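You operate a simulated robot arm through the tools that you are given. There is no shell and no other tool. Be economical: measure what you need, move in short steps, check, and stop when the job is done.

Carry out the task below with a simulated two-armed robot. There is one attempt and no reset: what you move stays moved.

JOB
Hold the grey bowl on the top of the crate lid steady with one hand and put the red knob screw in it with the other.

It is judged by the outcome, as a careful person would: the job done as asked, and still so three seconds after it is handed in. It fails if anything else is knocked over, pushed out of place, dropped, spilled or broken. A push-on lid holds only when it is set on centred and level and pressed home; a screw cap is set on level and turned clockwise until tight.

ROBOT AND FRAMES
Two 7-joint arms with three-finger grippers on one trunk, on a base that drives. Base frame: it is fixed to the floor where the robot stands at the start and does not move with it; the origin is under the middle of the robot, x ahead of it, y to its left, z up; the surface under the hand at the start is at about z = 0.74. Readings come in m, rad, newtons and seconds.
The left shoulder is at the start at [0.056, 0.154, 0.953], the right one opposite. With the tool pointing down near the work surface each hand reaches from about 0.24 to 0.64 m from the robot's upright axis, wherever it stands, measured 20 degrees to its own side. Places, roughly: grey bowl [0.25, -3, 0.5]. Payload 2.69 kg a hand.
The TCP of each hand is the grasp point between the finger pads, 0.029 m short of the fingertips. In the tool frame z runs along the fingers and y along their closing line. Largest opening 0.12 m; the body of the gripper starts 0.078 m behind the TCP.
Orientation is that of the tool frame in the base frame, as a unit quaternion [w, x, y, z]. With the fingers straight down and closing along the base's y, the tool's x points along the base's -x, its y along +y and its z along -z.

CONTROLS
- The arms move only by the tool arm_command. It takes "left_moves", "right_moves" or both (then of equal length, played together; a hand with none holds still); each is a list of rows, each an object of numbers (a shift or turn left out is 0, a gripper value left out holds the last): "hand": the finger opening in m, from 0 to 0.12; "tx", "ty", "tz": the shift along the base's x, y, z in m; "rx", "ry", "rz": the turn, a rotation vector about the base's x, y, z in rad. In form: [{"hand": .., "tx": .., "ty": .., "tz": .., "rx": .., "ry": .., "rz": ..}, ...]. A call has 1 to 8 rows; each row is the pose to reach, as a shift and turn from the pose commanded when the call began. A row lasts 0.2 s, in which the tool goes at most 0.05 m and 0.15 rad; a call with a longer step from one row to the next is refused whole, and so is a gripper value outside its range. Where a pose cannot be reached the arm comes as near as it can. A force on the tool above 40 N (or 10 N above the force at the start of the call, whichever is more), or a blocked arm, ends the call early, and 0.2 s more pass. The fingers move at their own pace and stop on an object; they squeeze with about 43 N. The grip force told is the motor's: it shows also when the fingers shut on nothing. Time passes only in rows, and 0.2 s behind the last, so rows that repeat a pose let the fingers close. The reply holds the time, the measured pose of the TCP, the force on the tool along the base axes, the opening and the grip force, in the units named above and with some noise, with the torque about the TCP (base axes, N m) and any sound that the robot's microphone picked up.
- Cameras (640 x 400 px; columns grow to the right, rows downward): "scene" is now at [0.1802, -0.0259, 1.1188]; the picture's right is [-0.28, -0.96, 0.00], its down [-0.44, 0.13, -0.89] and it looks along [0.86, -0.25, -0.46] (base axes); focal length 224 px, centre (320, 200). "left" rides on the left gripper at [0.063, 0, -0.104] in its tool frame; the picture's right is [0.00, 1.00, 0.00], its down [-0.83, 0.00, -0.56] and it looks along [-0.56, 0.00, 0.83] (tool axes); focal length 275 px, centre (320, 200). "right" rides on the right gripper at [0.063, 0, -0.104] in its tool frame; the picture's right is [0.00, 1.00, 0.00], its down [-0.83, 0.00, -0.56] and it looks along [-0.56, 0.00, 0.83] (tool axes); focal length 275 px, centre (320, 200). There is no depth. A picture from a camera that has moved, and an enlarged one, comes with that camera's place and axes in the base frame and with its lens. The place of the scene camera against the robot may be out by one fixed shift of up to 0.012 m in any direction.
- snapshot(camera): a new picture of that camera. It takes no simulated time.
- slide_trunk(by): slides the trunk up (or, below 0, down) by that many m; the arms and the scene camera ride with it, the base frame stays. It gives what a move gives, with no picture.
- steer(legs): drives the robot by 1 to 6 legs, each [ahead, left, turn to the left] in m, m and rad, along the robot's own axes; the way and the turn of a leg run together, so that a leg with both is an arc; at most 1.5 m and 3.142 rad a leg. The arms and the cameras ride along, it lands a little off, and it stops where it bumps. It gives what a move gives.
- aim_head(pan, tilt): turns the head with the scene camera to pan (to the left, within 1.396 rad either way) and tilt (down, from -0.506 to 1.204), counted from straight ahead of the robot. It gives what a move gives.
- close_up(camera, box): a new picture of the part [left, top, right, bottom] of that camera's present view, enlarged. It takes no simulated time.
- job_done(): hands the job in; it is judged then, once.

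Work in short steps. Places have to be worked out from the pictures, the camera data and where the tool is seen: move nearer, look again, correct. Check each grasp and each placing, and mend what went wrong. You have 120 turns and 108 pictures in all, those below and enlarged ones among them. Open the grippers and draw the arms clear of the work before you hand the job in, unless the task says otherwise; then end with one line.

The tools are called after "Call:" as a command line: name --argument value ..., lists and objects as JSON in quotes. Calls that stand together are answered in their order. arm_command: Moves the arms, as the interface text tells. Its arguments: {"type":"object","properties":{"left_moves":{"type":"array"},"right_moves":{"type":"array"}},"required":[]} The other tools are called the same way: slide_trunk (by) slides the trunk up or down; steer (legs) drives the base; aim_head (pan, tilt) turns the head that bears the scene camera; snapshot (camera) takes a picture; close_up (camera, box) takes an enlarged picture of a part of a camera's view; job_done () hands the job in.

At the start:

```text
time_s: 0.0
left_eef_pos: [0.401, 0.0688, 0.9659]
left_tool_rot: [0.0, -0.001, 1.0, -0.001]
left_ft_force: [-0.1, -0.5, 0.0]
left_torque: [-0.03, -0.01, 0.01]
left_width: 0.12
left_gripper_force: 0.1
right_eef_pos: [0.331, -0.2368, 1.0117]
right_tool_rot: [0.0, -0.001, 1.0, 0.0]
right_ft_force: [-0.5, -0.5, 0.8]
right_torque: [-0.06, 0.01, -0.01]
right_width: 0.12
right_gripper_force: 0.0
trunk travel left (down, up): [-0.325, 0.113]
robot x, y, heading: [-0.0004, -0.0026, -0.002]
head pan, tilt: [-0.281, 0.473]
```

scene: 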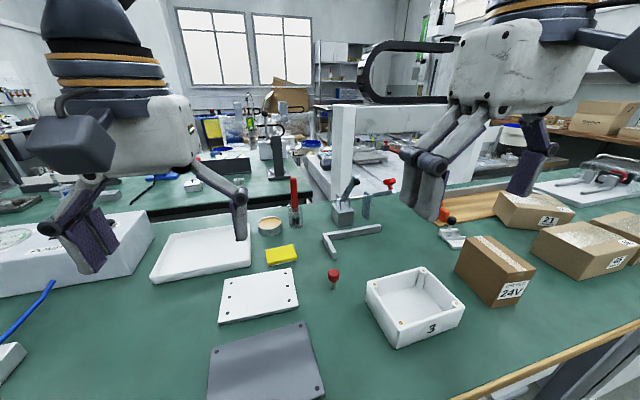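
right: 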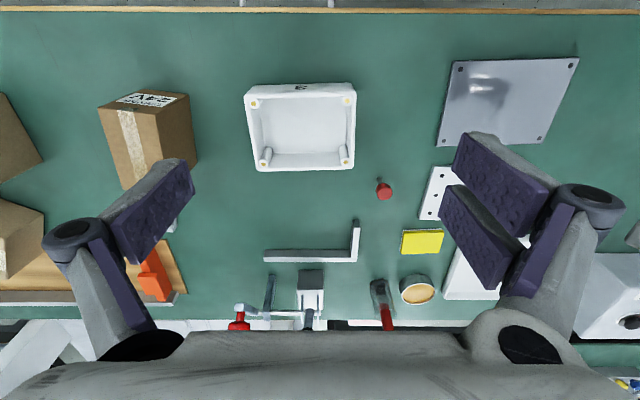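
left: 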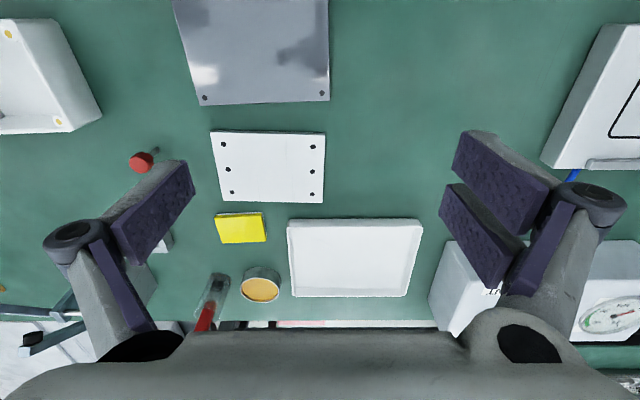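

The red knob screw appears near (0.51, -0.15) on the table. I'll enlarge it to see how it lies.

Call:
close_up --camera "scene" --box '[280, 240, 400, 315]'

Call:
close_up --camera "right" --box '[340, 150, 436, 210]'

Call:
aim_head --pan -1.396 --tilt 0.3

Call:
snapshot --camera "scene"

```text
5.33 times, centred on (340, 278) of scene
camera zoom: at [0.1802, -0.0259, 1.1188], right [-0.28, -0.96, 0.0], down [-0.44, 0.13, -0.89], along [0.86, -0.25, -0.46], focal length 1194 px, centre (213, -213)
```

zoom: 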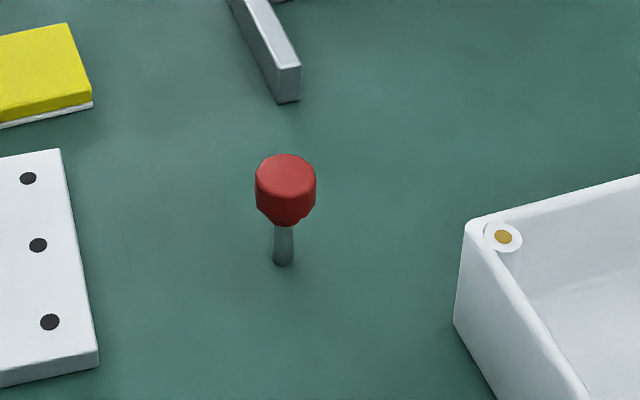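

```text
6.67 times, centred on (388, 180) of right
camera zoom: at [0.268, -0.2355, 1.117], right [0.0, 1.0, 0.0], down [0.83, 0.0, 0.56], along [0.56, 0.0, -0.83], focal length 1835 px, centre (-133, 333)
```

zoom: 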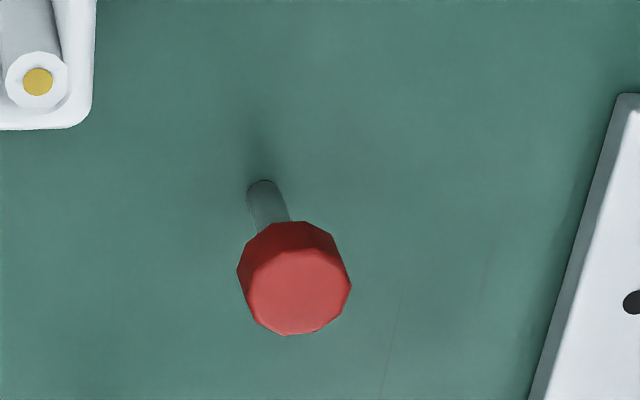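

```text
time_s: 1.3
left_eef_pos: [0.4007, 0.0689, 0.9668]
left_tool_rot: [0.0, 0.001, 1.0, 0.001]
left_ft_force: [0.1, -0.1, -0.1]
left_torque: [-0.03, 0.01, -0.01]
left_width: 0.1198
left_gripper_force: 0.1
right_eef_pos: [0.331, -0.2354, 1.0121]
right_tool_rot: [0.0, 0.0, 1.0, -0.001]
right_ft_force: [0.7, -0.4, 0.4]
right_torque: [-0.01, 0.02, -0.01]
right_width: 0.1201
right_gripper_force: 0.1
trunk travel left (down, up): [-0.325, 0.113]
robot x, y, heading: [0.0001, -0.0039, 0.004]
head pan, tilt: [-1.396, 0.3]
```

```text
102 pictures are left
camera scene: at [0.1086, -0.0924, 1.1348], right [-0.98, -0.17, 0.0], down [-0.05, 0.29, -0.96], along [0.17, -0.94, -0.3], focal length 224 px, centre (320, 200)
```

scene: 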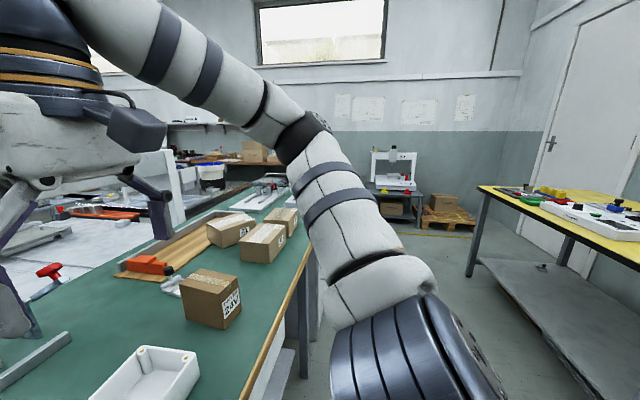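

The screw stands upright at about (0.484, -0.143), with its knob top at z≈0.783. I'll move the right hand above it with the fingers partly closed, staying clear of the white container.

Call:
arm_command --right_moves '[{"hand": 0.06, "tx": 0.026, "ty": 0.015, "tz": -0.027}, {"tx": 0.051, "ty": 0.031, "tz": -0.054}, {"tx": 0.077, "ty": 0.046, "tz": -0.081}, {"tx": 0.102, "ty": 0.062, "tz": -0.108}, {"tx": 0.128, "ty": 0.077, "tz": -0.135}, {"tx": 0.153, "ty": 0.092, "tz": -0.162}]'

Call:
snapshot --camera "right"

```text
time_s: 2.7
left_eef_pos: [0.4005, 0.0687, 0.966]
left_tool_rot: [0.0, 0.0, 1.0, 0.0]
left_ft_force: [0.1, -0.9, -0.6]
left_torque: [-0.01, -0.03, -0.05]
left_width: 0.1201
left_gripper_force: 0.0
right_eef_pos: [0.4849, -0.1392, 0.8499]
right_tool_rot: [0.001, 0.001, 1.0, 0.0]
right_ft_force: [-0.2, -0.5, 0.4]
right_torque: [0.0, 0.02, -0.01]
right_width: 0.0602
right_gripper_force: 0.1
trunk travel left (down, up): [-0.325, 0.113]
robot x, y, heading: [0.0026, -0.004, -0.002]
head pan, tilt: [-1.396, 0.3]
```

```text
101 pictures are left
camera right: at [0.4227, -0.1406, 0.9547], right [0.0, 1.0, 0.0], down [0.83, 0.0, 0.56], along [0.56, 0.0, -0.83], focal length 275 px, centre (320, 200)
```

right: 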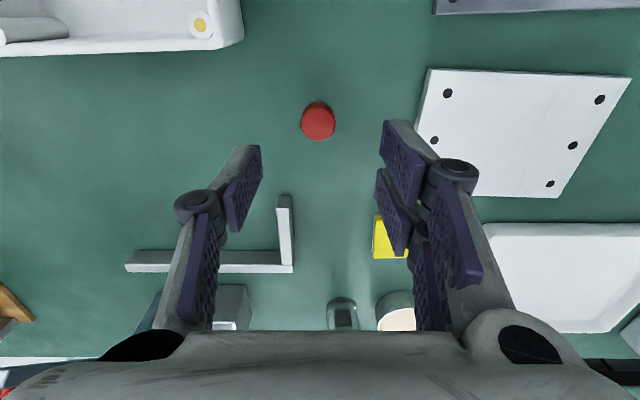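

The knob measures about (0.479, -0.142), nearly under the tool. I'll descend with a small correction and close.

Call:
arm_command --right_moves '[{"tx": -0.005, "ty": -0.002, "tz": -0.03}, {"tx": -0.005, "ty": -0.002, "tz": -0.055}, {"tx": -0.005, "ty": -0.002, "tz": -0.075}, {"tx": -0.005, "ty": -0.002, "tz": -0.075}, {"hand": 0.0, "tx": -0.005, "ty": -0.002, "tz": -0.075}, {"tx": -0.005, "ty": -0.002, "tz": -0.075}, {"tx": -0.005, "ty": -0.002, "tz": -0.075}]'

Call:
snapshot --camera "right"

```text
time_s: 4.3
left_eef_pos: [0.4007, 0.0679, 0.9664]
left_tool_rot: [0.001, -0.001, 1.0, 0.0]
left_ft_force: [-0.5, 0.4, -0.9]
left_torque: [0.01, 0.0, -0.03]
left_width: 0.1201
left_gripper_force: 0.0
right_eef_pos: [0.4788, -0.143, 0.774]
right_tool_rot: [0.001, 0.0, 1.0, 0.001]
right_ft_force: [-0.4, 0.3, 0.3]
right_torque: [0.02, 0.02, -0.03]
right_width: 0.0189
right_gripper_force: 43.4
trunk travel left (down, up): [-0.325, 0.113]
robot x, y, heading: [-0.0003, 0.0015, -0.005]
head pan, tilt: [-1.396, 0.3]
```

```text
100 pictures are left
camera right: at [0.4158, -0.1442, 0.88], right [0.0, 1.0, 0.0], down [0.83, 0.0, 0.56], along [0.56, 0.0, -0.83], focal length 275 px, centre (320, 200)
```

right: 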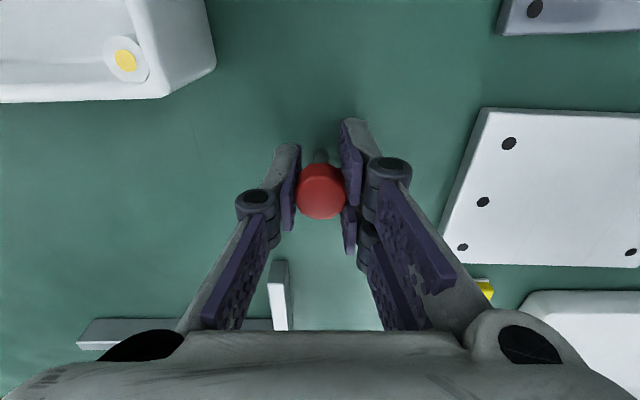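

The knob is gripped at 19 mm. I'll lift it straight up, then draw back.

Call:
arm_command --right_moves '[{"tz": 0.04}, {"tz": 0.08}, {"tz": 0.12}, {"tz": 0.16}, {"tx": -0.03, "ty": -0.02, "tz": 0.19}, {"tx": -0.06, "ty": -0.04, "tz": 0.22}, {"tx": -0.1, "ty": -0.05, "tz": 0.24}, {"tx": -0.14, "ty": -0.07, "tz": 0.24}]'

Call:
snapshot --camera "right"

Call:
aim_head --pan -1.396 --tilt 0.7

Call:
snapshot --camera "scene"

```text
time_s: 6.1
left_eef_pos: [0.4003, 0.0688, 0.9659]
left_tool_rot: [0.0, 0.0, 1.0, 0.0]
left_ft_force: [0.1, 0.7, -0.5]
left_torque: [0.01, -0.01, 0.0]
left_width: 0.1196
left_gripper_force: 0.0
right_eef_pos: [0.3387, -0.2144, 1.0157]
right_tool_rot: [0.001, 0.001, 1.0, -0.001]
right_ft_force: [-0.1, 0.8, -0.2]
right_torque: [0.02, -0.03, -0.02]
right_width: 0.0187
right_gripper_force: 42.7
trunk travel left (down, up): [-0.325, 0.113]
robot x, y, heading: [0.0011, -0.001, -0.005]
head pan, tilt: [-1.396, 0.3]
```

```text
99 pictures are left
camera right: at [0.2766, -0.2155, 1.1197], right [0.0, 1.0, 0.0], down [0.83, 0.0, 0.56], along [0.56, 0.0, -0.83], focal length 275 px, centre (320, 200)
```

right: 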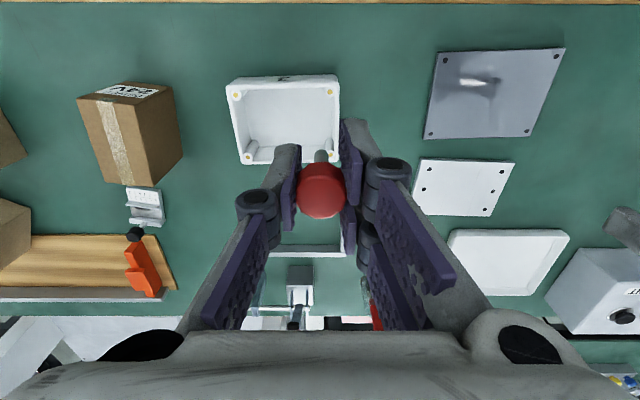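

```text
time_s: 7.0
left_eef_pos: [0.3999, 0.0683, 0.9656]
left_tool_rot: [0.0, 0.0, 1.0, 0.001]
left_ft_force: [0.0, 0.5, 0.5]
left_torque: [0.0, 0.01, 0.01]
left_width: 0.12
left_gripper_force: 0.0
right_eef_pos: [0.3412, -0.2141, 1.0141]
right_tool_rot: [0.0, -0.001, 1.0, 0.0]
right_ft_force: [-0.5, -0.6, -0.4]
right_torque: [-0.01, -0.01, -0.03]
right_width: 0.0188
right_gripper_force: 43.2
trunk travel left (down, up): [-0.325, 0.113]
robot x, y, heading: [0.0021, 0.0027, 0.001]
head pan, tilt: [-1.396, 0.7]
```

```text
98 pictures are left
camera scene: at [0.1071, -0.0842, 1.0988], right [-0.98, -0.17, 0.0], down [-0.11, 0.63, -0.77], along [0.13, -0.75, -0.64], focal length 224 px, centre (320, 200)
```

scene: 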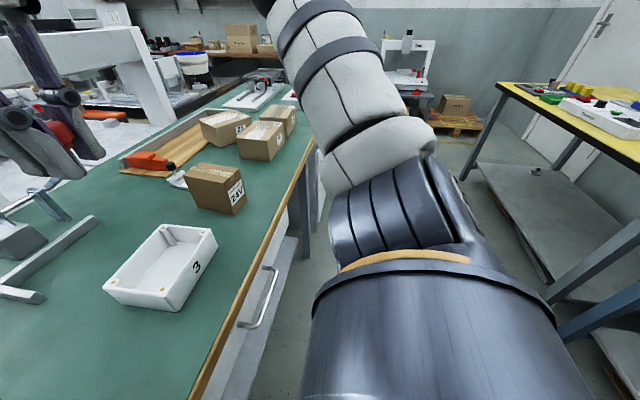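

The screw is held. The aisle between bench and yellow table is about 0.85 m wide, so I'll back off slightly, turn right to face -y, and look ahead.

Call:
steer --legs '[[-0.15, 0, 0], [0, 0, -1.571]]'

Call:
aim_head --pan 0 --tilt 0.35

Call:
snapshot --camera "scene"

```text
time_s: 12.2
left_eef_pos: [-0.0871, -0.4012, 0.9664]
left_tool_rot: [0.0, 0.714, 0.701, 0.0]
left_ft_force: [-0.6, 0.3, 0.6]
left_torque: [-0.01, 0.01, 0.02]
left_width: 0.1202
left_gripper_force: 0.0
right_eef_pos: [-0.3705, -0.3369, 1.0154]
right_tool_rot: [0.0, 0.713, 0.701, 0.0]
right_ft_force: [0.7, -0.2, 0.3]
right_torque: [-0.01, -0.02, -0.01]
right_width: 0.0187
right_gripper_force: 43.4
trunk travel left (down, up): [-0.325, 0.113]
robot x, y, heading: [-0.1502, -0.0016, -1.59]
head pan, tilt: [-1.396, 0.7]
```

```text
time_s: 13.8
left_eef_pos: [-0.0874, -0.4021, 0.9657]
left_tool_rot: [0.0, 0.713, 0.701, 0.0]
left_ft_force: [0.2, -0.2, 0.4]
left_torque: [-0.02, 0.01, 0.01]
left_width: 0.1202
left_gripper_force: 0.0
right_eef_pos: [-0.3694, -0.3372, 1.0139]
right_tool_rot: [0.0, 0.713, 0.701, 0.0]
right_ft_force: [0.4, 0.1, -0.5]
right_torque: [0.03, -0.01, 0.01]
right_width: 0.0187
right_gripper_force: 42.6
trunk travel left (down, up): [-0.325, 0.113]
robot x, y, heading: [-0.1489, -0.0009, -1.588]
head pan, tilt: [0.0, 0.351]
```

```text
97 pictures are left
camera scene: at [-0.1461, -0.1798, 1.1301], right [-1.0, 0.02, 0.0], down [0.01, 0.34, -0.94], along [-0.02, -0.94, -0.34], focal length 224 px, centre (320, 200)
```

scene: 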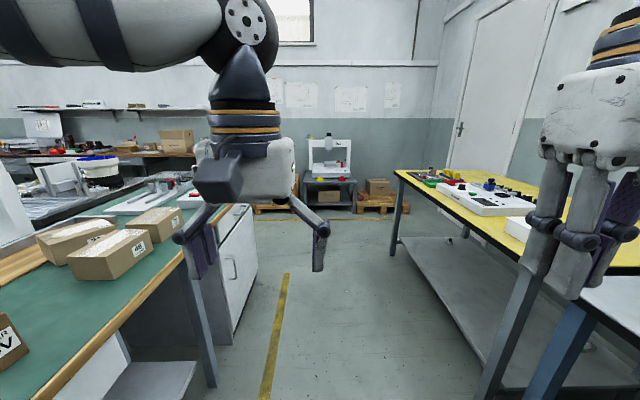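

The aisle ahead is clear. The crate should be behind the left gripper in this view, so I'll drive forward 1.3 m and look again.

Call:
steer --legs '[[1.3, 0, 0.017]]'

Call:
aim_head --pan 0.2 --tilt 0.45

Call:
snapshot --camera "scene"

```text
time_s: 20.4
left_eef_pos: [-0.1554, -1.7182, 0.9666]
left_tool_rot: [0.0, 0.728, 0.686, 0.001]
left_ft_force: [-0.3, 0.2, 0.0]
left_torque: [0.0, 0.02, -0.01]
left_width: 0.1198
left_gripper_force: 0.2
right_eef_pos: [-0.4333, -1.6421, 1.0145]
right_tool_rot: [0.001, 0.728, 0.686, 0.0]
right_ft_force: [-0.1, -0.3, -0.1]
right_torque: [0.0, 0.03, 0.0]
right_width: 0.0186
right_gripper_force: 42.3
trunk travel left (down, up): [-0.325, 0.113]
robot x, y, heading: [-0.2019, -1.3176, -1.627]
head pan, tilt: [0.0, 0.351]
```

```text
time_s: 21.1
left_eef_pos: [-0.1546, -1.7183, 0.9654]
left_tool_rot: [0.0, 0.727, 0.686, 0.0]
left_ft_force: [0.7, -0.1, -0.3]
left_torque: [0.02, 0.0, 0.0]
left_width: 0.1201
left_gripper_force: 0.1
right_eef_pos: [-0.4347, -1.6427, 1.0138]
right_tool_rot: [0.0, 0.728, 0.686, 0.001]
right_ft_force: [0.1, -0.3, -0.3]
right_torque: [0.03, -0.03, 0.0]
right_width: 0.0188
right_gripper_force: 43.0
trunk travel left (down, up): [-0.325, 0.113]
robot x, y, heading: [-0.2009, -1.3118, -1.634]
head pan, tilt: [0.201, 0.45]
```

```text
96 pictures are left
camera scene: at [-0.186, -1.4928, 1.1209], right [-0.99, -0.14, 0.0], down [-0.06, 0.43, -0.9], along [0.13, -0.89, -0.43], focal length 224 px, centre (320, 200)
```

scene: 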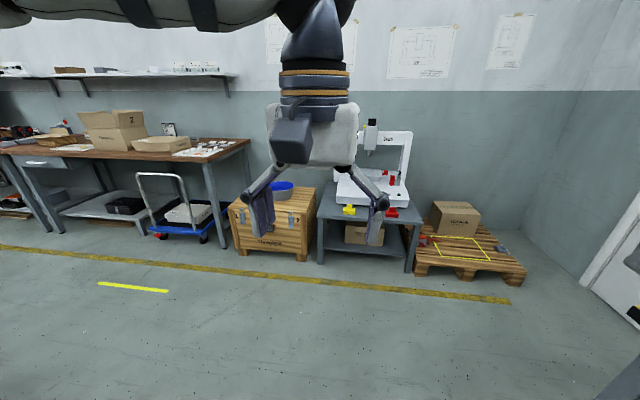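

The wooden crate is at about x 0.13–0.63, with its front at y≈-2.77, and bowls on its lid. I'll drive forward past the cabinet, strafe left to x≈0.25, and tilt the head to look.

Call:
steer --legs '[[0.7, 0, 0.063], [0, 0.44, 0]]'

Call:
aim_head --pan 0 --tilt 0.6

Call:
snapshot --camera "scene"

```text
time_s: 28.4
left_eef_pos: [0.2672, -2.4244, 0.9669]
left_tool_rot: [0.0, 0.716, 0.698, 0.0]
left_ft_force: [0.4, -0.3, 0.3]
left_torque: [-0.02, 0.0, -0.01]
left_width: 0.12
left_gripper_force: 0.0
right_eef_pos: [-0.0148, -2.3578, 1.0148]
right_tool_rot: [-0.001, 0.716, 0.698, -0.001]
right_ft_force: [0.2, -0.1, -1.3]
right_torque: [-0.01, 0.03, -0.03]
right_width: 0.0188
right_gripper_force: 43.2
trunk travel left (down, up): [-0.325, 0.113]
robot x, y, heading: [0.2114, -2.0249, -1.596]
head pan, tilt: [0.201, 0.45]
```

```text
time_s: 29.2
left_eef_pos: [0.266, -2.4256, 0.9665]
left_tool_rot: [0.0, 0.717, 0.697, 0.0]
left_ft_force: [-0.3, 0.0, -0.8]
left_torque: [0.01, 0.0, -0.03]
left_width: 0.1199
left_gripper_force: 0.0
right_eef_pos: [-0.0159, -2.358, 1.0143]
right_tool_rot: [0.0, 0.716, 0.698, 0.0]
right_ft_force: [-0.2, 0.2, -0.2]
right_torque: [-0.02, -0.04, 0.03]
right_width: 0.0189
right_gripper_force: 43.2
trunk travel left (down, up): [-0.325, 0.113]
robot x, y, heading: [0.2078, -2.0202, -1.596]
head pan, tilt: [0.0, 0.6]
```

```text
95 pictures are left
camera scene: at [0.2095, -2.1988, 1.1074], right [-1.0, 0.03, 0.0], down [0.01, 0.56, -0.83], along [-0.02, -0.83, -0.56], focal length 224 px, centre (320, 200)
```

scene: 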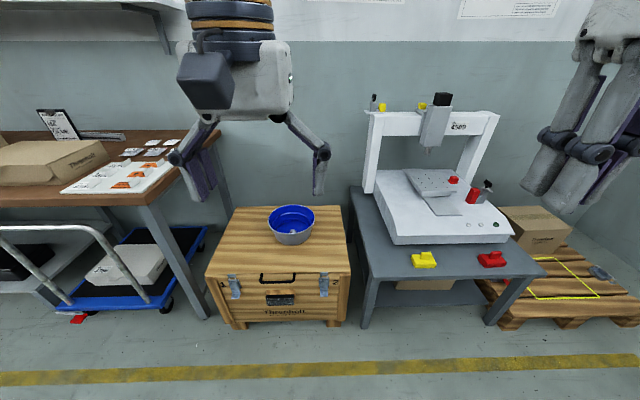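

The bowl (blue inside, grey outside) is on the crate at about (0.31, -2.91), about 0.19 m across. I'll drive closer in two moves, centred on it.

Call:
steer --legs '[[0.2, 0.1, 0.025], [0.15, 0, 0]]'

Call:
aim_head --pan 0 --tilt 0.9

Call:
snapshot --camera "scene"

Call:
snapshot --camera "left"

```text
time_s: 31.8
left_eef_pos: [0.3701, -2.7734, 0.9644]
left_tool_rot: [0.0, 0.708, 0.706, -0.001]
left_ft_force: [-0.6, -0.6, 0.1]
left_torque: [0.0, -0.03, -0.02]
left_width: 0.12
left_gripper_force: 0.0
right_eef_pos: [0.0872, -2.7139, 1.0143]
right_tool_rot: [-0.001, 0.709, 0.706, 0.001]
right_ft_force: [0.9, -0.9, -0.7]
right_torque: [0.04, 0.01, -0.03]
right_width: 0.0187
right_gripper_force: 42.4
trunk travel left (down, up): [-0.325, 0.113]
robot x, y, heading: [0.301, -2.3709, -1.578]
head pan, tilt: [0.0, 0.6]
```

```text
time_s: 32.6
left_eef_pos: [0.3701, -2.7732, 0.9661]
left_tool_rot: [0.0, 0.708, 0.706, -0.001]
left_ft_force: [0.1, 0.3, 0.3]
left_torque: [-0.02, 0.04, -0.01]
left_width: 0.1201
left_gripper_force: 0.1
right_eef_pos: [0.0879, -2.7122, 1.0141]
right_tool_rot: [0.0, 0.708, 0.706, 0.0]
right_ft_force: [0.0, -0.6, 0.3]
right_torque: [-0.01, -0.02, 0.0]
right_width: 0.0188
right_gripper_force: 42.9
trunk travel left (down, up): [-0.325, 0.113]
robot x, y, heading: [0.3071, -2.3725, -1.573]
head pan, tilt: [0.0, 0.901]
```

```text
94 pictures are left
camera scene: at [0.3087, -2.5345, 1.0826], right [-1.0, 0.0, 0.0], down [0.0, 0.78, -0.62], along [0.0, -0.62, -0.78], focal length 224 px, centre (320, 200)
```

scene: 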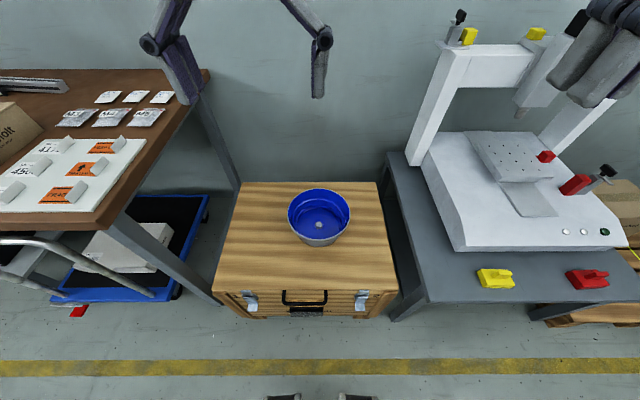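

```text
93 pictures are left
camera left: at [0.3712, -2.7093, 1.0705], right [1.0, -0.01, 0.0], down [-0.01, -0.83, 0.56], along [0.0, -0.56, -0.83], focal length 275 px, centre (320, 200)
```

left: 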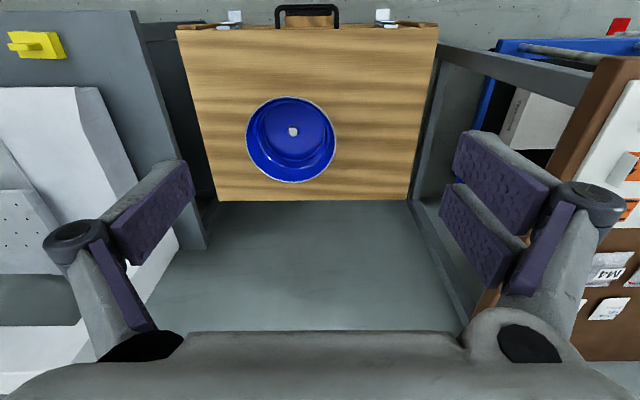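

Triangulating the two views puts the rim centre at (0.311, -2.928, 0.513), radius about 0.095. I'll enlarge the bowl to see its walls and what's inside.

Call:
close_up --camera "scene" --box '[270, 180, 366, 250]'

Call:
close_up --camera "left" --box '[236, 88, 348, 192]'

Call:
close_up --camera "right" --box '[220, 100, 420, 260]'

```text
5.71 times, centred on (318, 215) of scene
camera zoom: at [0.3087, -2.5345, 1.0826], right [-1.0, 0.0, 0.0], down [0.0, 0.78, -0.62], along [0.0, -0.62, -0.78], focal length 1279 px, centre (331, 114)
```

zoom: 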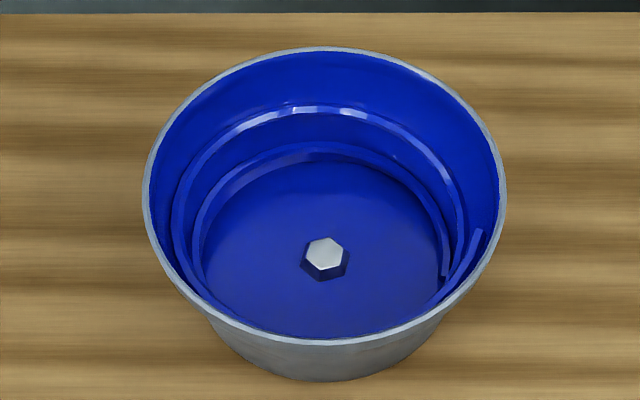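

```text
3.85 times, centred on (292, 140) of left
camera zoom: at [0.3712, -2.7093, 1.0705], right [1.0, -0.01, 0.0], down [-0.01, -0.83, 0.56], along [0.0, -0.56, -0.83], focal length 1059 px, centre (428, 431)
```

zoom: 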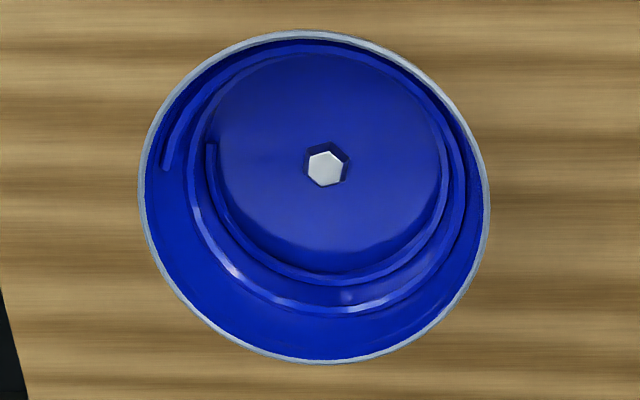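

```text
2.50 times, centred on (320, 180) of right
camera zoom: at [0.0874, -2.6489, 1.1196], right [1.0, 0.0, 0.0], down [0.0, -0.83, 0.56], along [0.0, -0.56, -0.83], focal length 688 px, centre (320, 250)
```

zoom: 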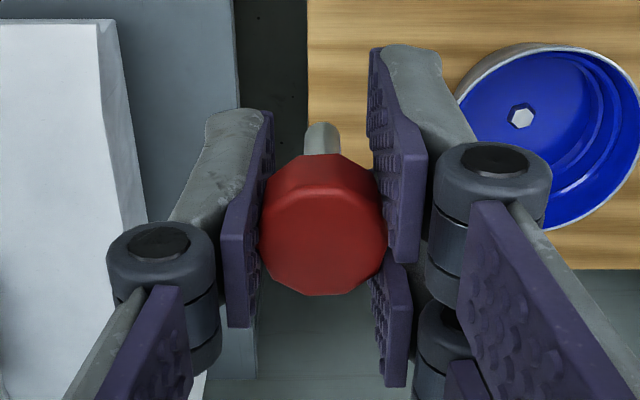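

The rim centre refines to (0.309, -2.938, 0.513), radius 0.097; it is a spiral-feeder style bowl with flared walls. I'll lower the trunk by 0.2 m, watching the forces, and look again from closer.

Call:
slide_trunk --by -0.2

Call:
snapshot --camera "scene"

Call:
snapshot --camera "left"

```text
time_s: 34.8
left_eef_pos: [0.3709, -2.7716, 0.7666]
left_tool_rot: [0.001, 0.708, 0.706, 0.0]
left_ft_force: [0.6, -0.1, -0.2]
left_torque: [-0.06, 0.04, -0.02]
left_width: 0.1201
left_gripper_force: 0.0
right_eef_pos: [0.0876, -2.7387, 0.7835]
right_tool_rot: [-0.034, 0.707, 0.705, 0.035]
right_ft_force: [0.8, 0.2, -0.7]
right_torque: [-0.02, 0.03, 0.03]
right_width: 0.0189
right_gripper_force: 42.8
trunk travel left (down, up): [-0.125, 0.313]
robot x, y, heading: [0.3003, -2.3766, -1.57]
head pan, tilt: [0.0, 0.901]
```

```text
89 pictures are left
camera scene: at [0.3085, -2.5932, 0.8726], right [-1.0, 0.0, 0.0], down [0.0, 0.78, -0.62], along [0.0, -0.62, -0.78], focal length 224 px, centre (320, 200)
```

scene: 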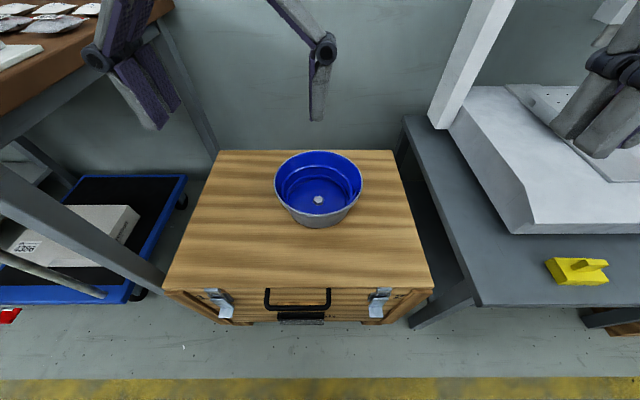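

```text
88 pictures are left
camera left: at [0.3713, -2.709, 0.8707], right [1.0, -0.01, 0.0], down [-0.01, -0.83, 0.56], along [0.0, -0.56, -0.83], focal length 275 px, centre (320, 200)
```

left: 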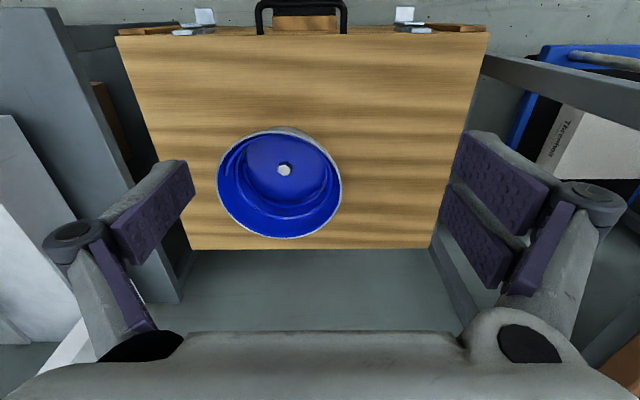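

The right hand tilted slightly during the slide but is fine. I'll enlarge both bowl views to measure the wall slope and lid height.

Call:
close_up --camera "scene" --box '[256, 140, 384, 240]'

Call:
close_up --camera "left" --box '[200, 115, 360, 255]'

Call:
snapshot --camera "right"

```text
4.00 times, centred on (320, 190) of scene
camera zoom: at [0.3085, -2.5932, 0.8726], right [-1.0, 0.0, 0.0], down [0.0, 0.78, -0.62], along [0.0, -0.62, -0.78], focal length 896 px, centre (320, 240)
```

zoom: 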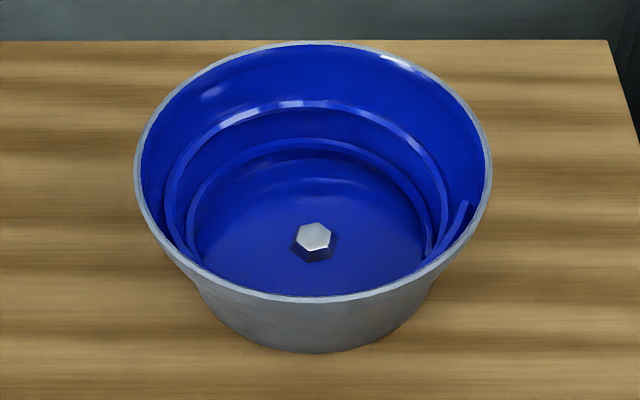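

```text
2.86 times, centred on (280, 185) of left
camera zoom: at [0.3713, -2.709, 0.8707], right [1.0, -0.01, 0.0], down [-0.01, -0.83, 0.56], along [0.0, -0.56, -0.83], focal length 786 px, centre (434, 243)
```

zoom: 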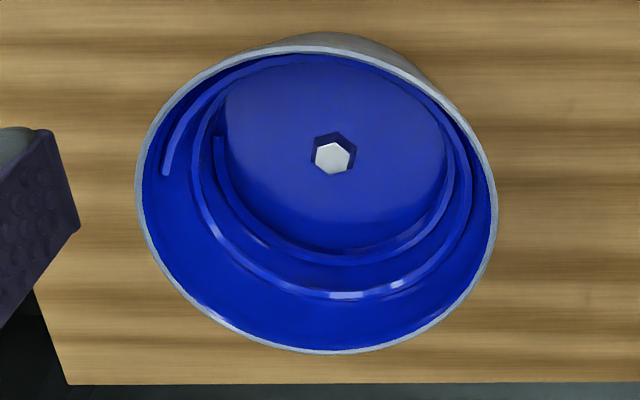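

```text
85 pictures are left
camera right: at [0.0875, -2.6863, 0.8936], right [1.0, 0.0, 0.0], down [0.0, -0.88, 0.47], along [0.0, -0.47, -0.88], focal length 275 px, centre (320, 200)
```

right: 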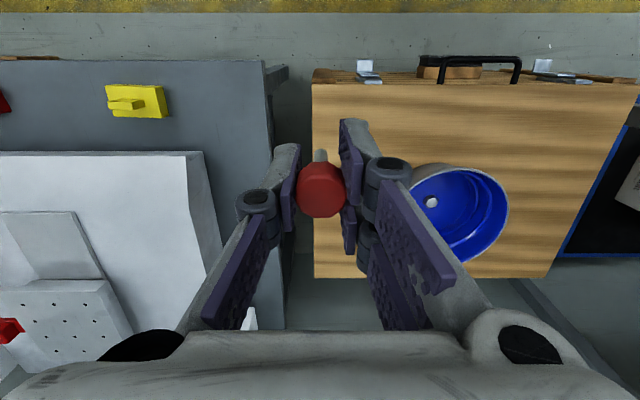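

The rim centre is about (0.307, -2.94, 0.505), r≈0.10, with walls flared about 0.3 rad and the inner ledge about 40 mm below the rim. I'll bring the left hand above the rim's left side (+x), tilted 0.32 rad along the wall.

Call:
arm_command --left_moves '[{"hand": 0.06, "tx": 0.01, "ty": -0.028, "tz": -0.029, "ry": 0.06}, {"tx": 0.02, "ty": -0.056, "tz": -0.058, "ry": 0.12}, {"tx": 0.03, "ty": -0.084, "tz": -0.087, "ry": 0.18}, {"tx": 0.041, "ty": -0.112, "tz": -0.116, "ry": 0.24}, {"tx": 0.052, "ty": -0.14, "tz": -0.145, "ry": 0.28}, {"tx": 0.062, "ty": -0.168, "tz": -0.175, "ry": 0.32}, {"tx": 0.062, "ty": -0.168, "tz": -0.175, "ry": 0.32}]'

Call:
snapshot --camera "left"

Call:
snapshot --camera "scene"

```text
time_s: 36.4
left_eef_pos: [0.4358, -2.9394, 0.5913]
left_tool_rot: [-0.111, 0.7, 0.697, -0.113]
left_ft_force: [-0.2, 0.0, -0.1]
left_torque: [-0.01, 0.02, -0.02]
left_width: 0.0598
left_gripper_force: 0.0
right_eef_pos: [0.0887, -2.7387, 0.7821]
right_tool_rot: [-0.035, 0.708, 0.705, 0.035]
right_ft_force: [1.0, 0.7, -0.1]
right_torque: [0.01, 0.0, 0.02]
right_width: 0.0188
right_gripper_force: 42.8
trunk travel left (down, up): [-0.125, 0.313]
robot x, y, heading: [0.3052, -2.3738, -1.571]
head pan, tilt: [0.0, 0.901]
```

```text
84 pictures are left
camera left: at [0.4693, -2.8759, 0.6891], right [0.95, -0.01, -0.31], down [0.17, -0.83, 0.53], along [-0.27, -0.56, -0.79], focal length 275 px, centre (320, 200)
```

left: 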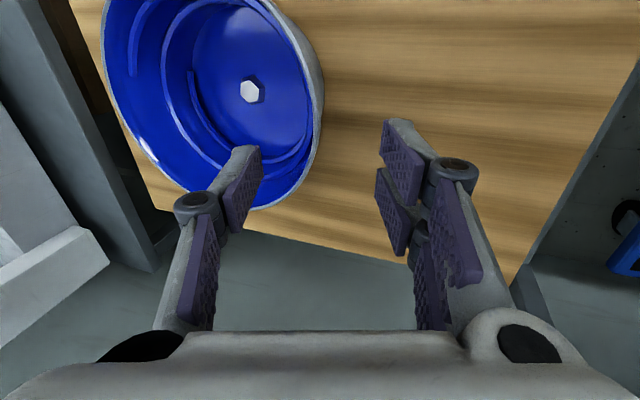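

```text
83 pictures are left
camera scene: at [0.3085, -2.5934, 0.8725], right [-1.0, 0.0, 0.0], down [0.0, 0.78, -0.62], along [0.0, -0.62, -0.78], focal length 224 px, centre (320, 200)
```

scene: 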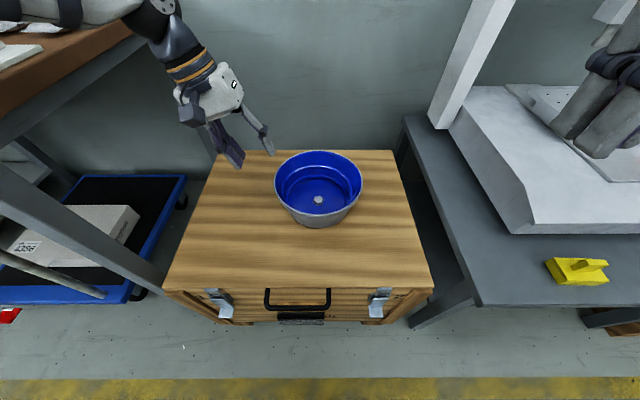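

The left hand is where intended and the rim's +x point measures (0.408, -2.93). I'll enlarge to judge the wall slope against the fingers.

Call:
close_up --camera "left" --box '[180, 20, 420, 220]'

Call:
close_up --camera "scene" --box '[180, 90, 380, 240]'

```text
2.00 times, centred on (300, 120) of left
camera zoom: at [0.4693, -2.8759, 0.6891], right [0.95, -0.01, -0.31], down [0.17, -0.83, 0.53], along [-0.27, -0.56, -0.79], focal length 551 px, centre (360, 360)
```

zoom: 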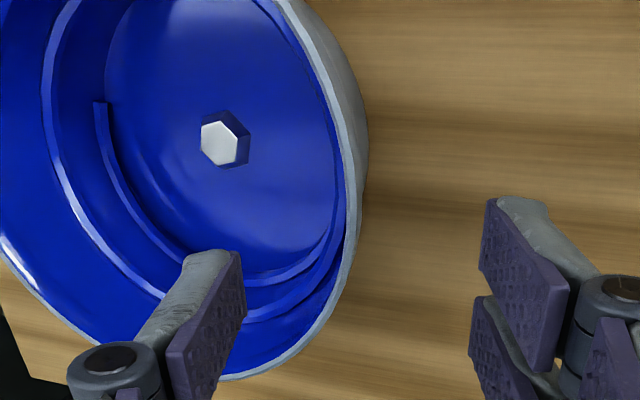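

```text
2.67 times, centred on (280, 165) of scene
camera zoom: at [0.3085, -2.5934, 0.8725], right [-1.0, 0.0, 0.0], down [0.0, 0.78, -0.62], along [0.0, -0.62, -0.78], focal length 597 px, centre (427, 293)
```

zoom: 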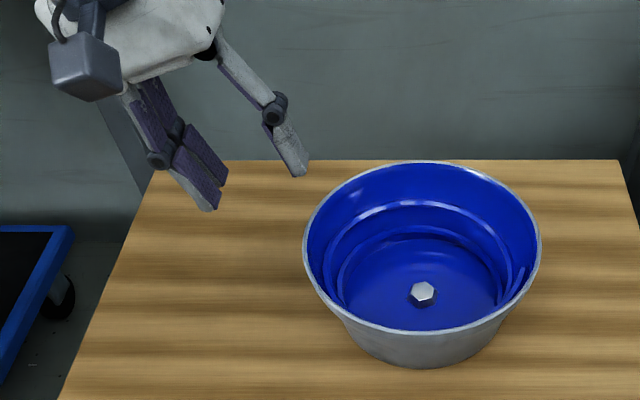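

The wall slope roughly matches the tilt. I'll descend along the tool axis so the fingers straddle the rim by about 18 mm, without closing yet.

Call:
arm_command --left_moves '[{"tx": -0.009, "tz": -0.025, "ry": -0.02}, {"tx": -0.018, "tz": -0.05, "ry": -0.04}, {"tx": -0.026, "tz": -0.072, "ry": -0.04}, {"tx": -0.026, "tz": -0.072, "ry": -0.04}]'

Call:
close_up --camera "left" --box '[180, 50, 460, 250]'

Call:
close_up --camera "scene" --box '[180, 90, 380, 240]'

```text
time_s: 37.4
left_eef_pos: [0.409, -2.9413, 0.5175]
left_tool_rot: [-0.098, 0.701, 0.699, -0.099]
left_ft_force: [0.1, 0.1, 0.4]
left_torque: [-0.01, -0.04, 0.01]
left_width: 0.0601
left_gripper_force: 0.2
right_eef_pos: [0.0877, -2.7402, 0.7824]
right_tool_rot: [-0.035, 0.708, 0.705, 0.036]
right_ft_force: [-0.3, -0.4, 0.3]
right_torque: [0.0, 0.0, -0.01]
right_width: 0.0187
right_gripper_force: 43.2
trunk travel left (down, up): [-0.125, 0.313]
robot x, y, heading: [0.3053, -2.377, -1.58]
head pan, tilt: [0.0, 0.901]
```

```text
2.00 times, centred on (320, 150) of left
camera zoom: at [0.4381, -2.8772, 0.618], right [0.96, -0.01, -0.28], down [0.15, -0.83, 0.54], along [-0.23, -0.56, -0.8], focal length 551 px, centre (320, 300)
```

zoom: 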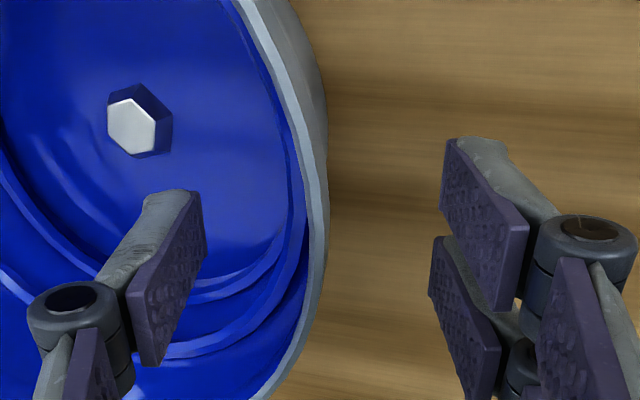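

```text
2.67 times, centred on (280, 165) of scene
camera zoom: at [0.3085, -2.5934, 0.8725], right [-1.0, 0.0, 0.0], down [0.0, 0.78, -0.62], along [0.0, -0.62, -0.78], focal length 597 px, centre (427, 293)
```

zoom: 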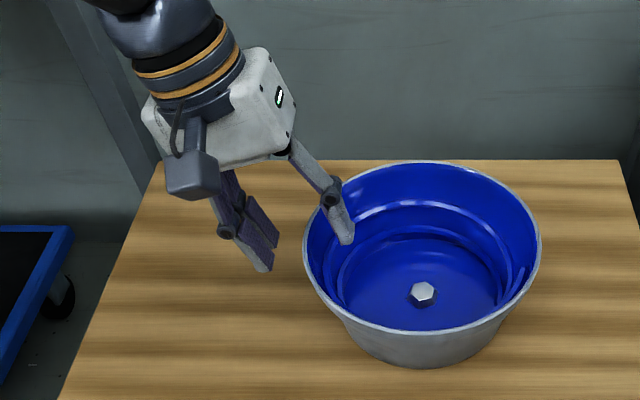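

The rim wall is centred between the fingers. I'll close the left hand gradually and watch the forces.

Call:
arm_command --left_moves '[{"hand": 0.04}, {"hand": 0.025}, {"hand": 0.015}, {"hand": 0.008}, {"hand": 0.0}, {"hand": 0.0}]'

Call:
close_up --camera "left" --box '[180, 50, 460, 250]'

Call:
close_up --camera "scene" --box '[180, 90, 380, 240]'

```text
time_s: 38.8
left_eef_pos: [0.4083, -2.9399, 0.5183]
left_tool_rot: [-0.099, 0.702, 0.698, -0.1]
left_ft_force: [-2.8, -2.4, 5.1]
left_torque: [0.52, -0.02, 0.39]
left_width: 0.0058
left_gripper_force: 33.0
right_eef_pos: [0.088, -2.7378, 0.783]
right_tool_rot: [-0.033, 0.708, 0.705, 0.034]
right_ft_force: [-0.4, -0.1, 0.1]
right_torque: [-0.03, -0.01, 0.01]
right_width: 0.0185
right_gripper_force: 42.6
trunk travel left (down, up): [-0.125, 0.313]
robot x, y, heading: [0.2988, -2.3726, -1.575]
head pan, tilt: [0.0, 0.901]
```

```text
2.00 times, centred on (320, 150) of left
camera zoom: at [0.438, -2.8774, 0.6187], right [0.96, -0.01, -0.28], down [0.15, -0.83, 0.54], along [-0.23, -0.56, -0.8], focal length 551 px, centre (320, 300)
```

zoom: 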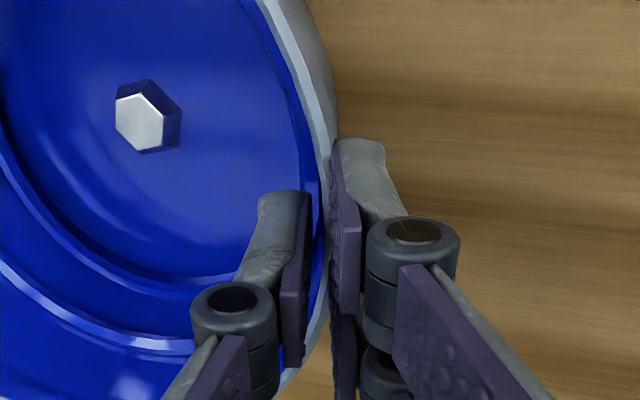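

```text
2.67 times, centred on (280, 165) of scene
camera zoom: at [0.3083, -2.5933, 0.8726], right [-1.0, 0.0, 0.0], down [0.0, 0.78, -0.62], along [0.0, -0.62, -0.78], focal length 597 px, centre (427, 293)
```

zoom: 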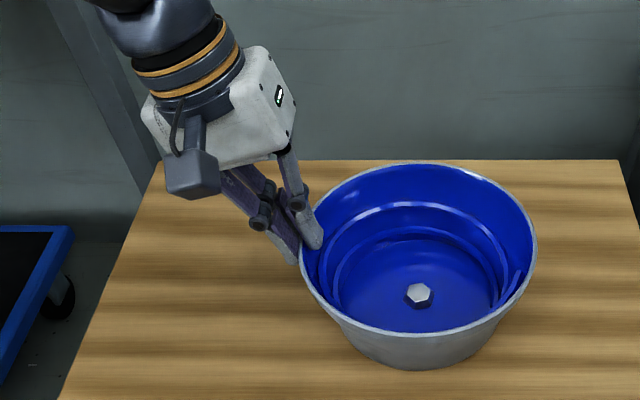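

The rim is held (5.8 mm wall, small forces, about 3 mm shift, bowl still level). I'll test-move the right hand part-way toward the bowl, checking how it tracks given the tilt it picked up.

Call:
arm_command --right_moves '[{"tx": 0.03, "ty": -0.025}, {"tx": 0.06, "ty": -0.05}, {"tx": 0.09, "ty": -0.08}, {"tx": 0.12, "ty": -0.11}]'

Call:
snapshot --camera "scene"

```text
time_s: 39.8
left_eef_pos: [0.4086, -2.9404, 0.5182]
left_tool_rot: [-0.097, 0.702, 0.698, -0.1]
left_ft_force: [-2.1, -4.3, 6.7]
left_torque: [0.41, -0.01, 0.29]
left_width: 0.0061
left_gripper_force: 33.0
right_eef_pos: [0.21, -2.8525, 0.781]
right_tool_rot: [-0.034, 0.708, 0.704, 0.034]
right_ft_force: [0.6, -0.1, -1.3]
right_torque: [0.03, 0.01, 0.03]
right_width: 0.0188
right_gripper_force: 43.4
trunk travel left (down, up): [-0.125, 0.313]
robot x, y, heading: [0.3018, -2.3712, -1.571]
head pan, tilt: [0.0, 0.901]
```

```text
76 pictures are left
camera scene: at [0.3082, -2.5932, 0.8726], right [-1.0, 0.0, 0.0], down [0.0, 0.78, -0.62], along [0.0, -0.62, -0.78], focal length 224 px, centre (320, 200)
```

scene: 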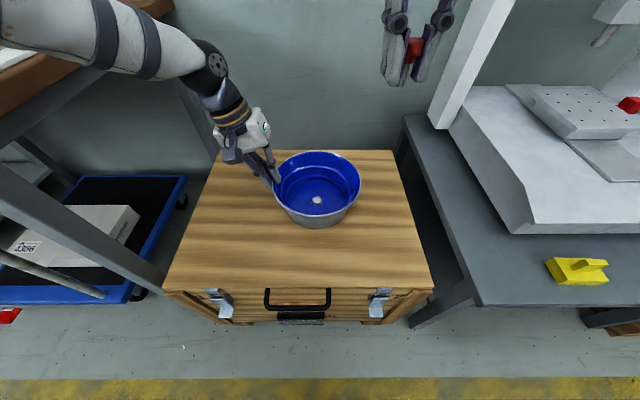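

Shifts track properly. Next I'll bring the right hand above the bowl floor, a little right of centre, and straighten its 0.1 rad tilt.

Call:
arm_command --right_moves '[{"tx": 0.018, "ty": -0.02, "tz": -0.03, "rx": -0.025}, {"tx": 0.035, "ty": -0.04, "tz": -0.06, "rx": -0.05}, {"tx": 0.053, "ty": -0.06, "tz": -0.09, "rx": -0.075}, {"tx": 0.07, "ty": -0.078, "tz": -0.12, "rx": -0.1}, {"tx": 0.07, "ty": -0.078, "tz": -0.14, "rx": -0.1}]'

Call:
snapshot --camera "scene"

Call:
snapshot --camera "right"

```text
time_s: 41.0
left_eef_pos: [0.4079, -2.9399, 0.5181]
left_tool_rot: [-0.098, 0.702, 0.699, -0.098]
left_ft_force: [-3.2, -5.4, 8.6]
left_torque: [0.15, 0.01, 0.38]
left_width: 0.0058
left_gripper_force: 33.0
right_eef_pos: [0.2785, -2.9252, 0.6429]
right_tool_rot: [0.002, 0.708, 0.706, 0.001]
right_ft_force: [-0.4, -0.5, -0.6]
right_torque: [-0.02, 0.04, 0.01]
right_width: 0.0187
right_gripper_force: 42.6
trunk travel left (down, up): [-0.125, 0.313]
robot x, y, heading: [0.3049, -2.3741, -1.578]
head pan, tilt: [0.0, 0.901]
```

```text
75 pictures are left
camera scene: at [0.3082, -2.5932, 0.8726], right [-1.0, 0.0, 0.0], down [0.0, 0.78, -0.62], along [0.0, -0.62, -0.78], focal length 224 px, centre (320, 200)
```

scene: 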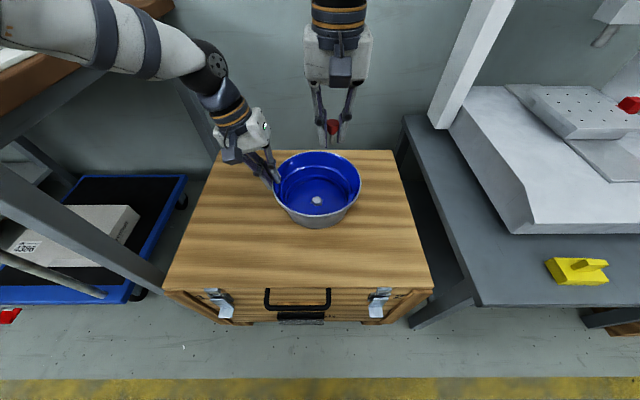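

```text
74 pictures are left
camera right: at [0.2793, -2.8629, 0.7487], right [1.0, 0.0, 0.0], down [0.0, -0.83, 0.56], along [0.0, -0.56, -0.83], focal length 275 px, centre (320, 200)
```

right: 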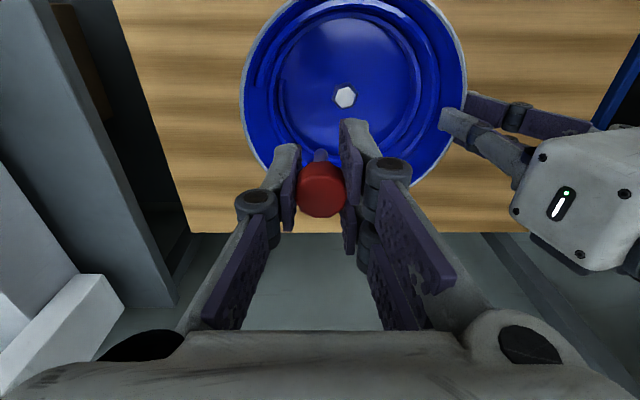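

The screw is over the inside of the bowl, clear of the left hand and the central bolt. I'll descend slowly to just above the bowl floor.

Call:
arm_command --right_moves '[{"tx": 0.003, "tz": -0.04}, {"tx": 0.003, "tz": -0.08}, {"tx": 0.003, "tz": -0.11}, {"tx": 0.003, "tz": -0.135}, {"tx": 0.003, "tz": -0.15}, {"tx": 0.003, "tz": -0.16}]'

Call:
snapshot --camera "scene"

Call:
snapshot --camera "right"

```text
time_s: 42.4
left_eef_pos: [0.4095, -2.9417, 0.5181]
left_tool_rot: [-0.097, 0.702, 0.698, -0.099]
left_ft_force: [-2.7, -5.6, 10.6]
left_torque: [0.13, 0.01, 0.31]
left_width: 0.006
left_gripper_force: 32.5
right_eef_pos: [0.2807, -2.9256, 0.4821]
right_tool_rot: [0.002, 0.708, 0.706, 0.0]
right_ft_force: [0.1, -0.6, -1.3]
right_torque: [0.01, 0.0, 0.01]
right_width: 0.0185
right_gripper_force: 42.6
trunk travel left (down, up): [-0.125, 0.313]
robot x, y, heading: [0.3028, -2.3718, -1.576]
head pan, tilt: [0.0, 0.901]
```

```text
73 pictures are left
camera scene: at [0.3083, -2.5931, 0.8726], right [-1.0, 0.0, 0.0], down [0.0, 0.78, -0.62], along [0.0, -0.62, -0.78], focal length 224 px, centre (320, 200)
```

scene: 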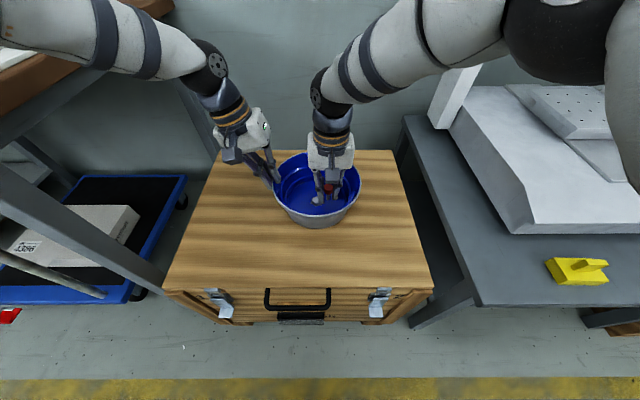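

```text
72 pictures are left
camera right: at [0.2814, -2.8633, 0.5872], right [1.0, 0.0, 0.0], down [0.0, -0.83, 0.56], along [0.0, -0.56, -0.83], focal length 275 px, centre (320, 200)
```

right: 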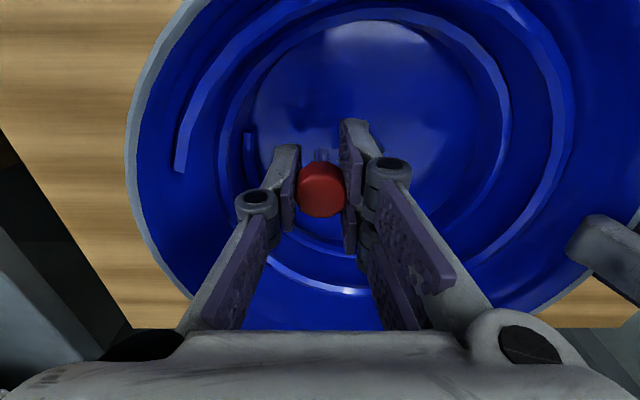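

The screw is inside the bowl and the walls are clear. I'll shift slightly away from the central bolt and lower until close to the floor, watching the force.

Call:
arm_command --right_moves '[{"tx": -0.003, "ty": 0.012}, {"tx": -0.003, "ty": 0.012, "tz": -0.006}, {"tx": -0.003, "ty": 0.012, "tz": -0.012}, {"tx": -0.003, "ty": 0.012, "tz": -0.017}]'

Call:
close_up --camera "scene" --box '[260, 140, 380, 235]'

```text
time_s: 43.4
left_eef_pos: [0.4088, -2.9403, 0.5177]
left_tool_rot: [-0.098, 0.702, 0.699, -0.098]
left_ft_force: [-3.3, -5.0, 9.4]
left_torque: [0.07, -0.04, 0.32]
left_width: 0.0062
left_gripper_force: 32.9
right_eef_pos: [0.2759, -2.9153, 0.4659]
right_tool_rot: [0.001, 0.708, 0.706, 0.0]
right_ft_force: [0.5, 0.2, 0.0]
right_torque: [0.03, 0.02, -0.01]
right_width: 0.0184
right_gripper_force: 43.1
trunk travel left (down, up): [-0.125, 0.313]
robot x, y, heading: [0.3006, -2.373, -1.572]
head pan, tilt: [0.0, 0.901]
```

```text
4.21 times, centred on (320, 188) of scene
camera zoom: at [0.3083, -2.5931, 0.8726], right [-1.0, 0.0, 0.0], down [0.0, 0.78, -0.62], along [0.0, -0.62, -0.78], focal length 943 px, centre (320, 253)
```

zoom: 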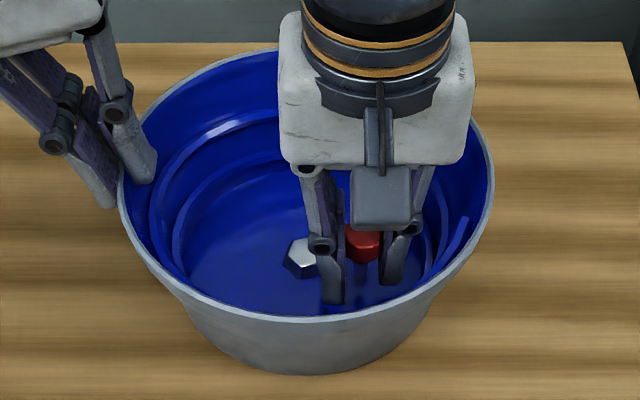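

No contact yet, and the stem end is about 1 cm above the floor. I'll lower a touch more in tiny steps, then open to release.

Call:
arm_command --right_moves '[{"tz": -0.003}, {"tz": -0.006}, {"tz": -0.009}]'

```text
time_s: 44.2
left_eef_pos: [0.409, -2.9408, 0.5183]
left_tool_rot: [-0.098, 0.701, 0.699, -0.1]
left_ft_force: [-1.8, -5.4, 9.6]
left_torque: [0.0, -0.08, 0.29]
left_width: 0.006
left_gripper_force: 33.0
right_eef_pos: [0.277, -2.9151, 0.4571]
right_tool_rot: [0.002, 0.708, 0.706, 0.001]
right_ft_force: [0.0, 0.6, -1.4]
right_torque: [0.0, 0.02, -0.01]
right_width: 0.0187
right_gripper_force: 42.8
trunk travel left (down, up): [-0.125, 0.313]
robot x, y, heading: [0.3004, -2.3756, -1.575]
head pan, tilt: [0.0, 0.901]
```

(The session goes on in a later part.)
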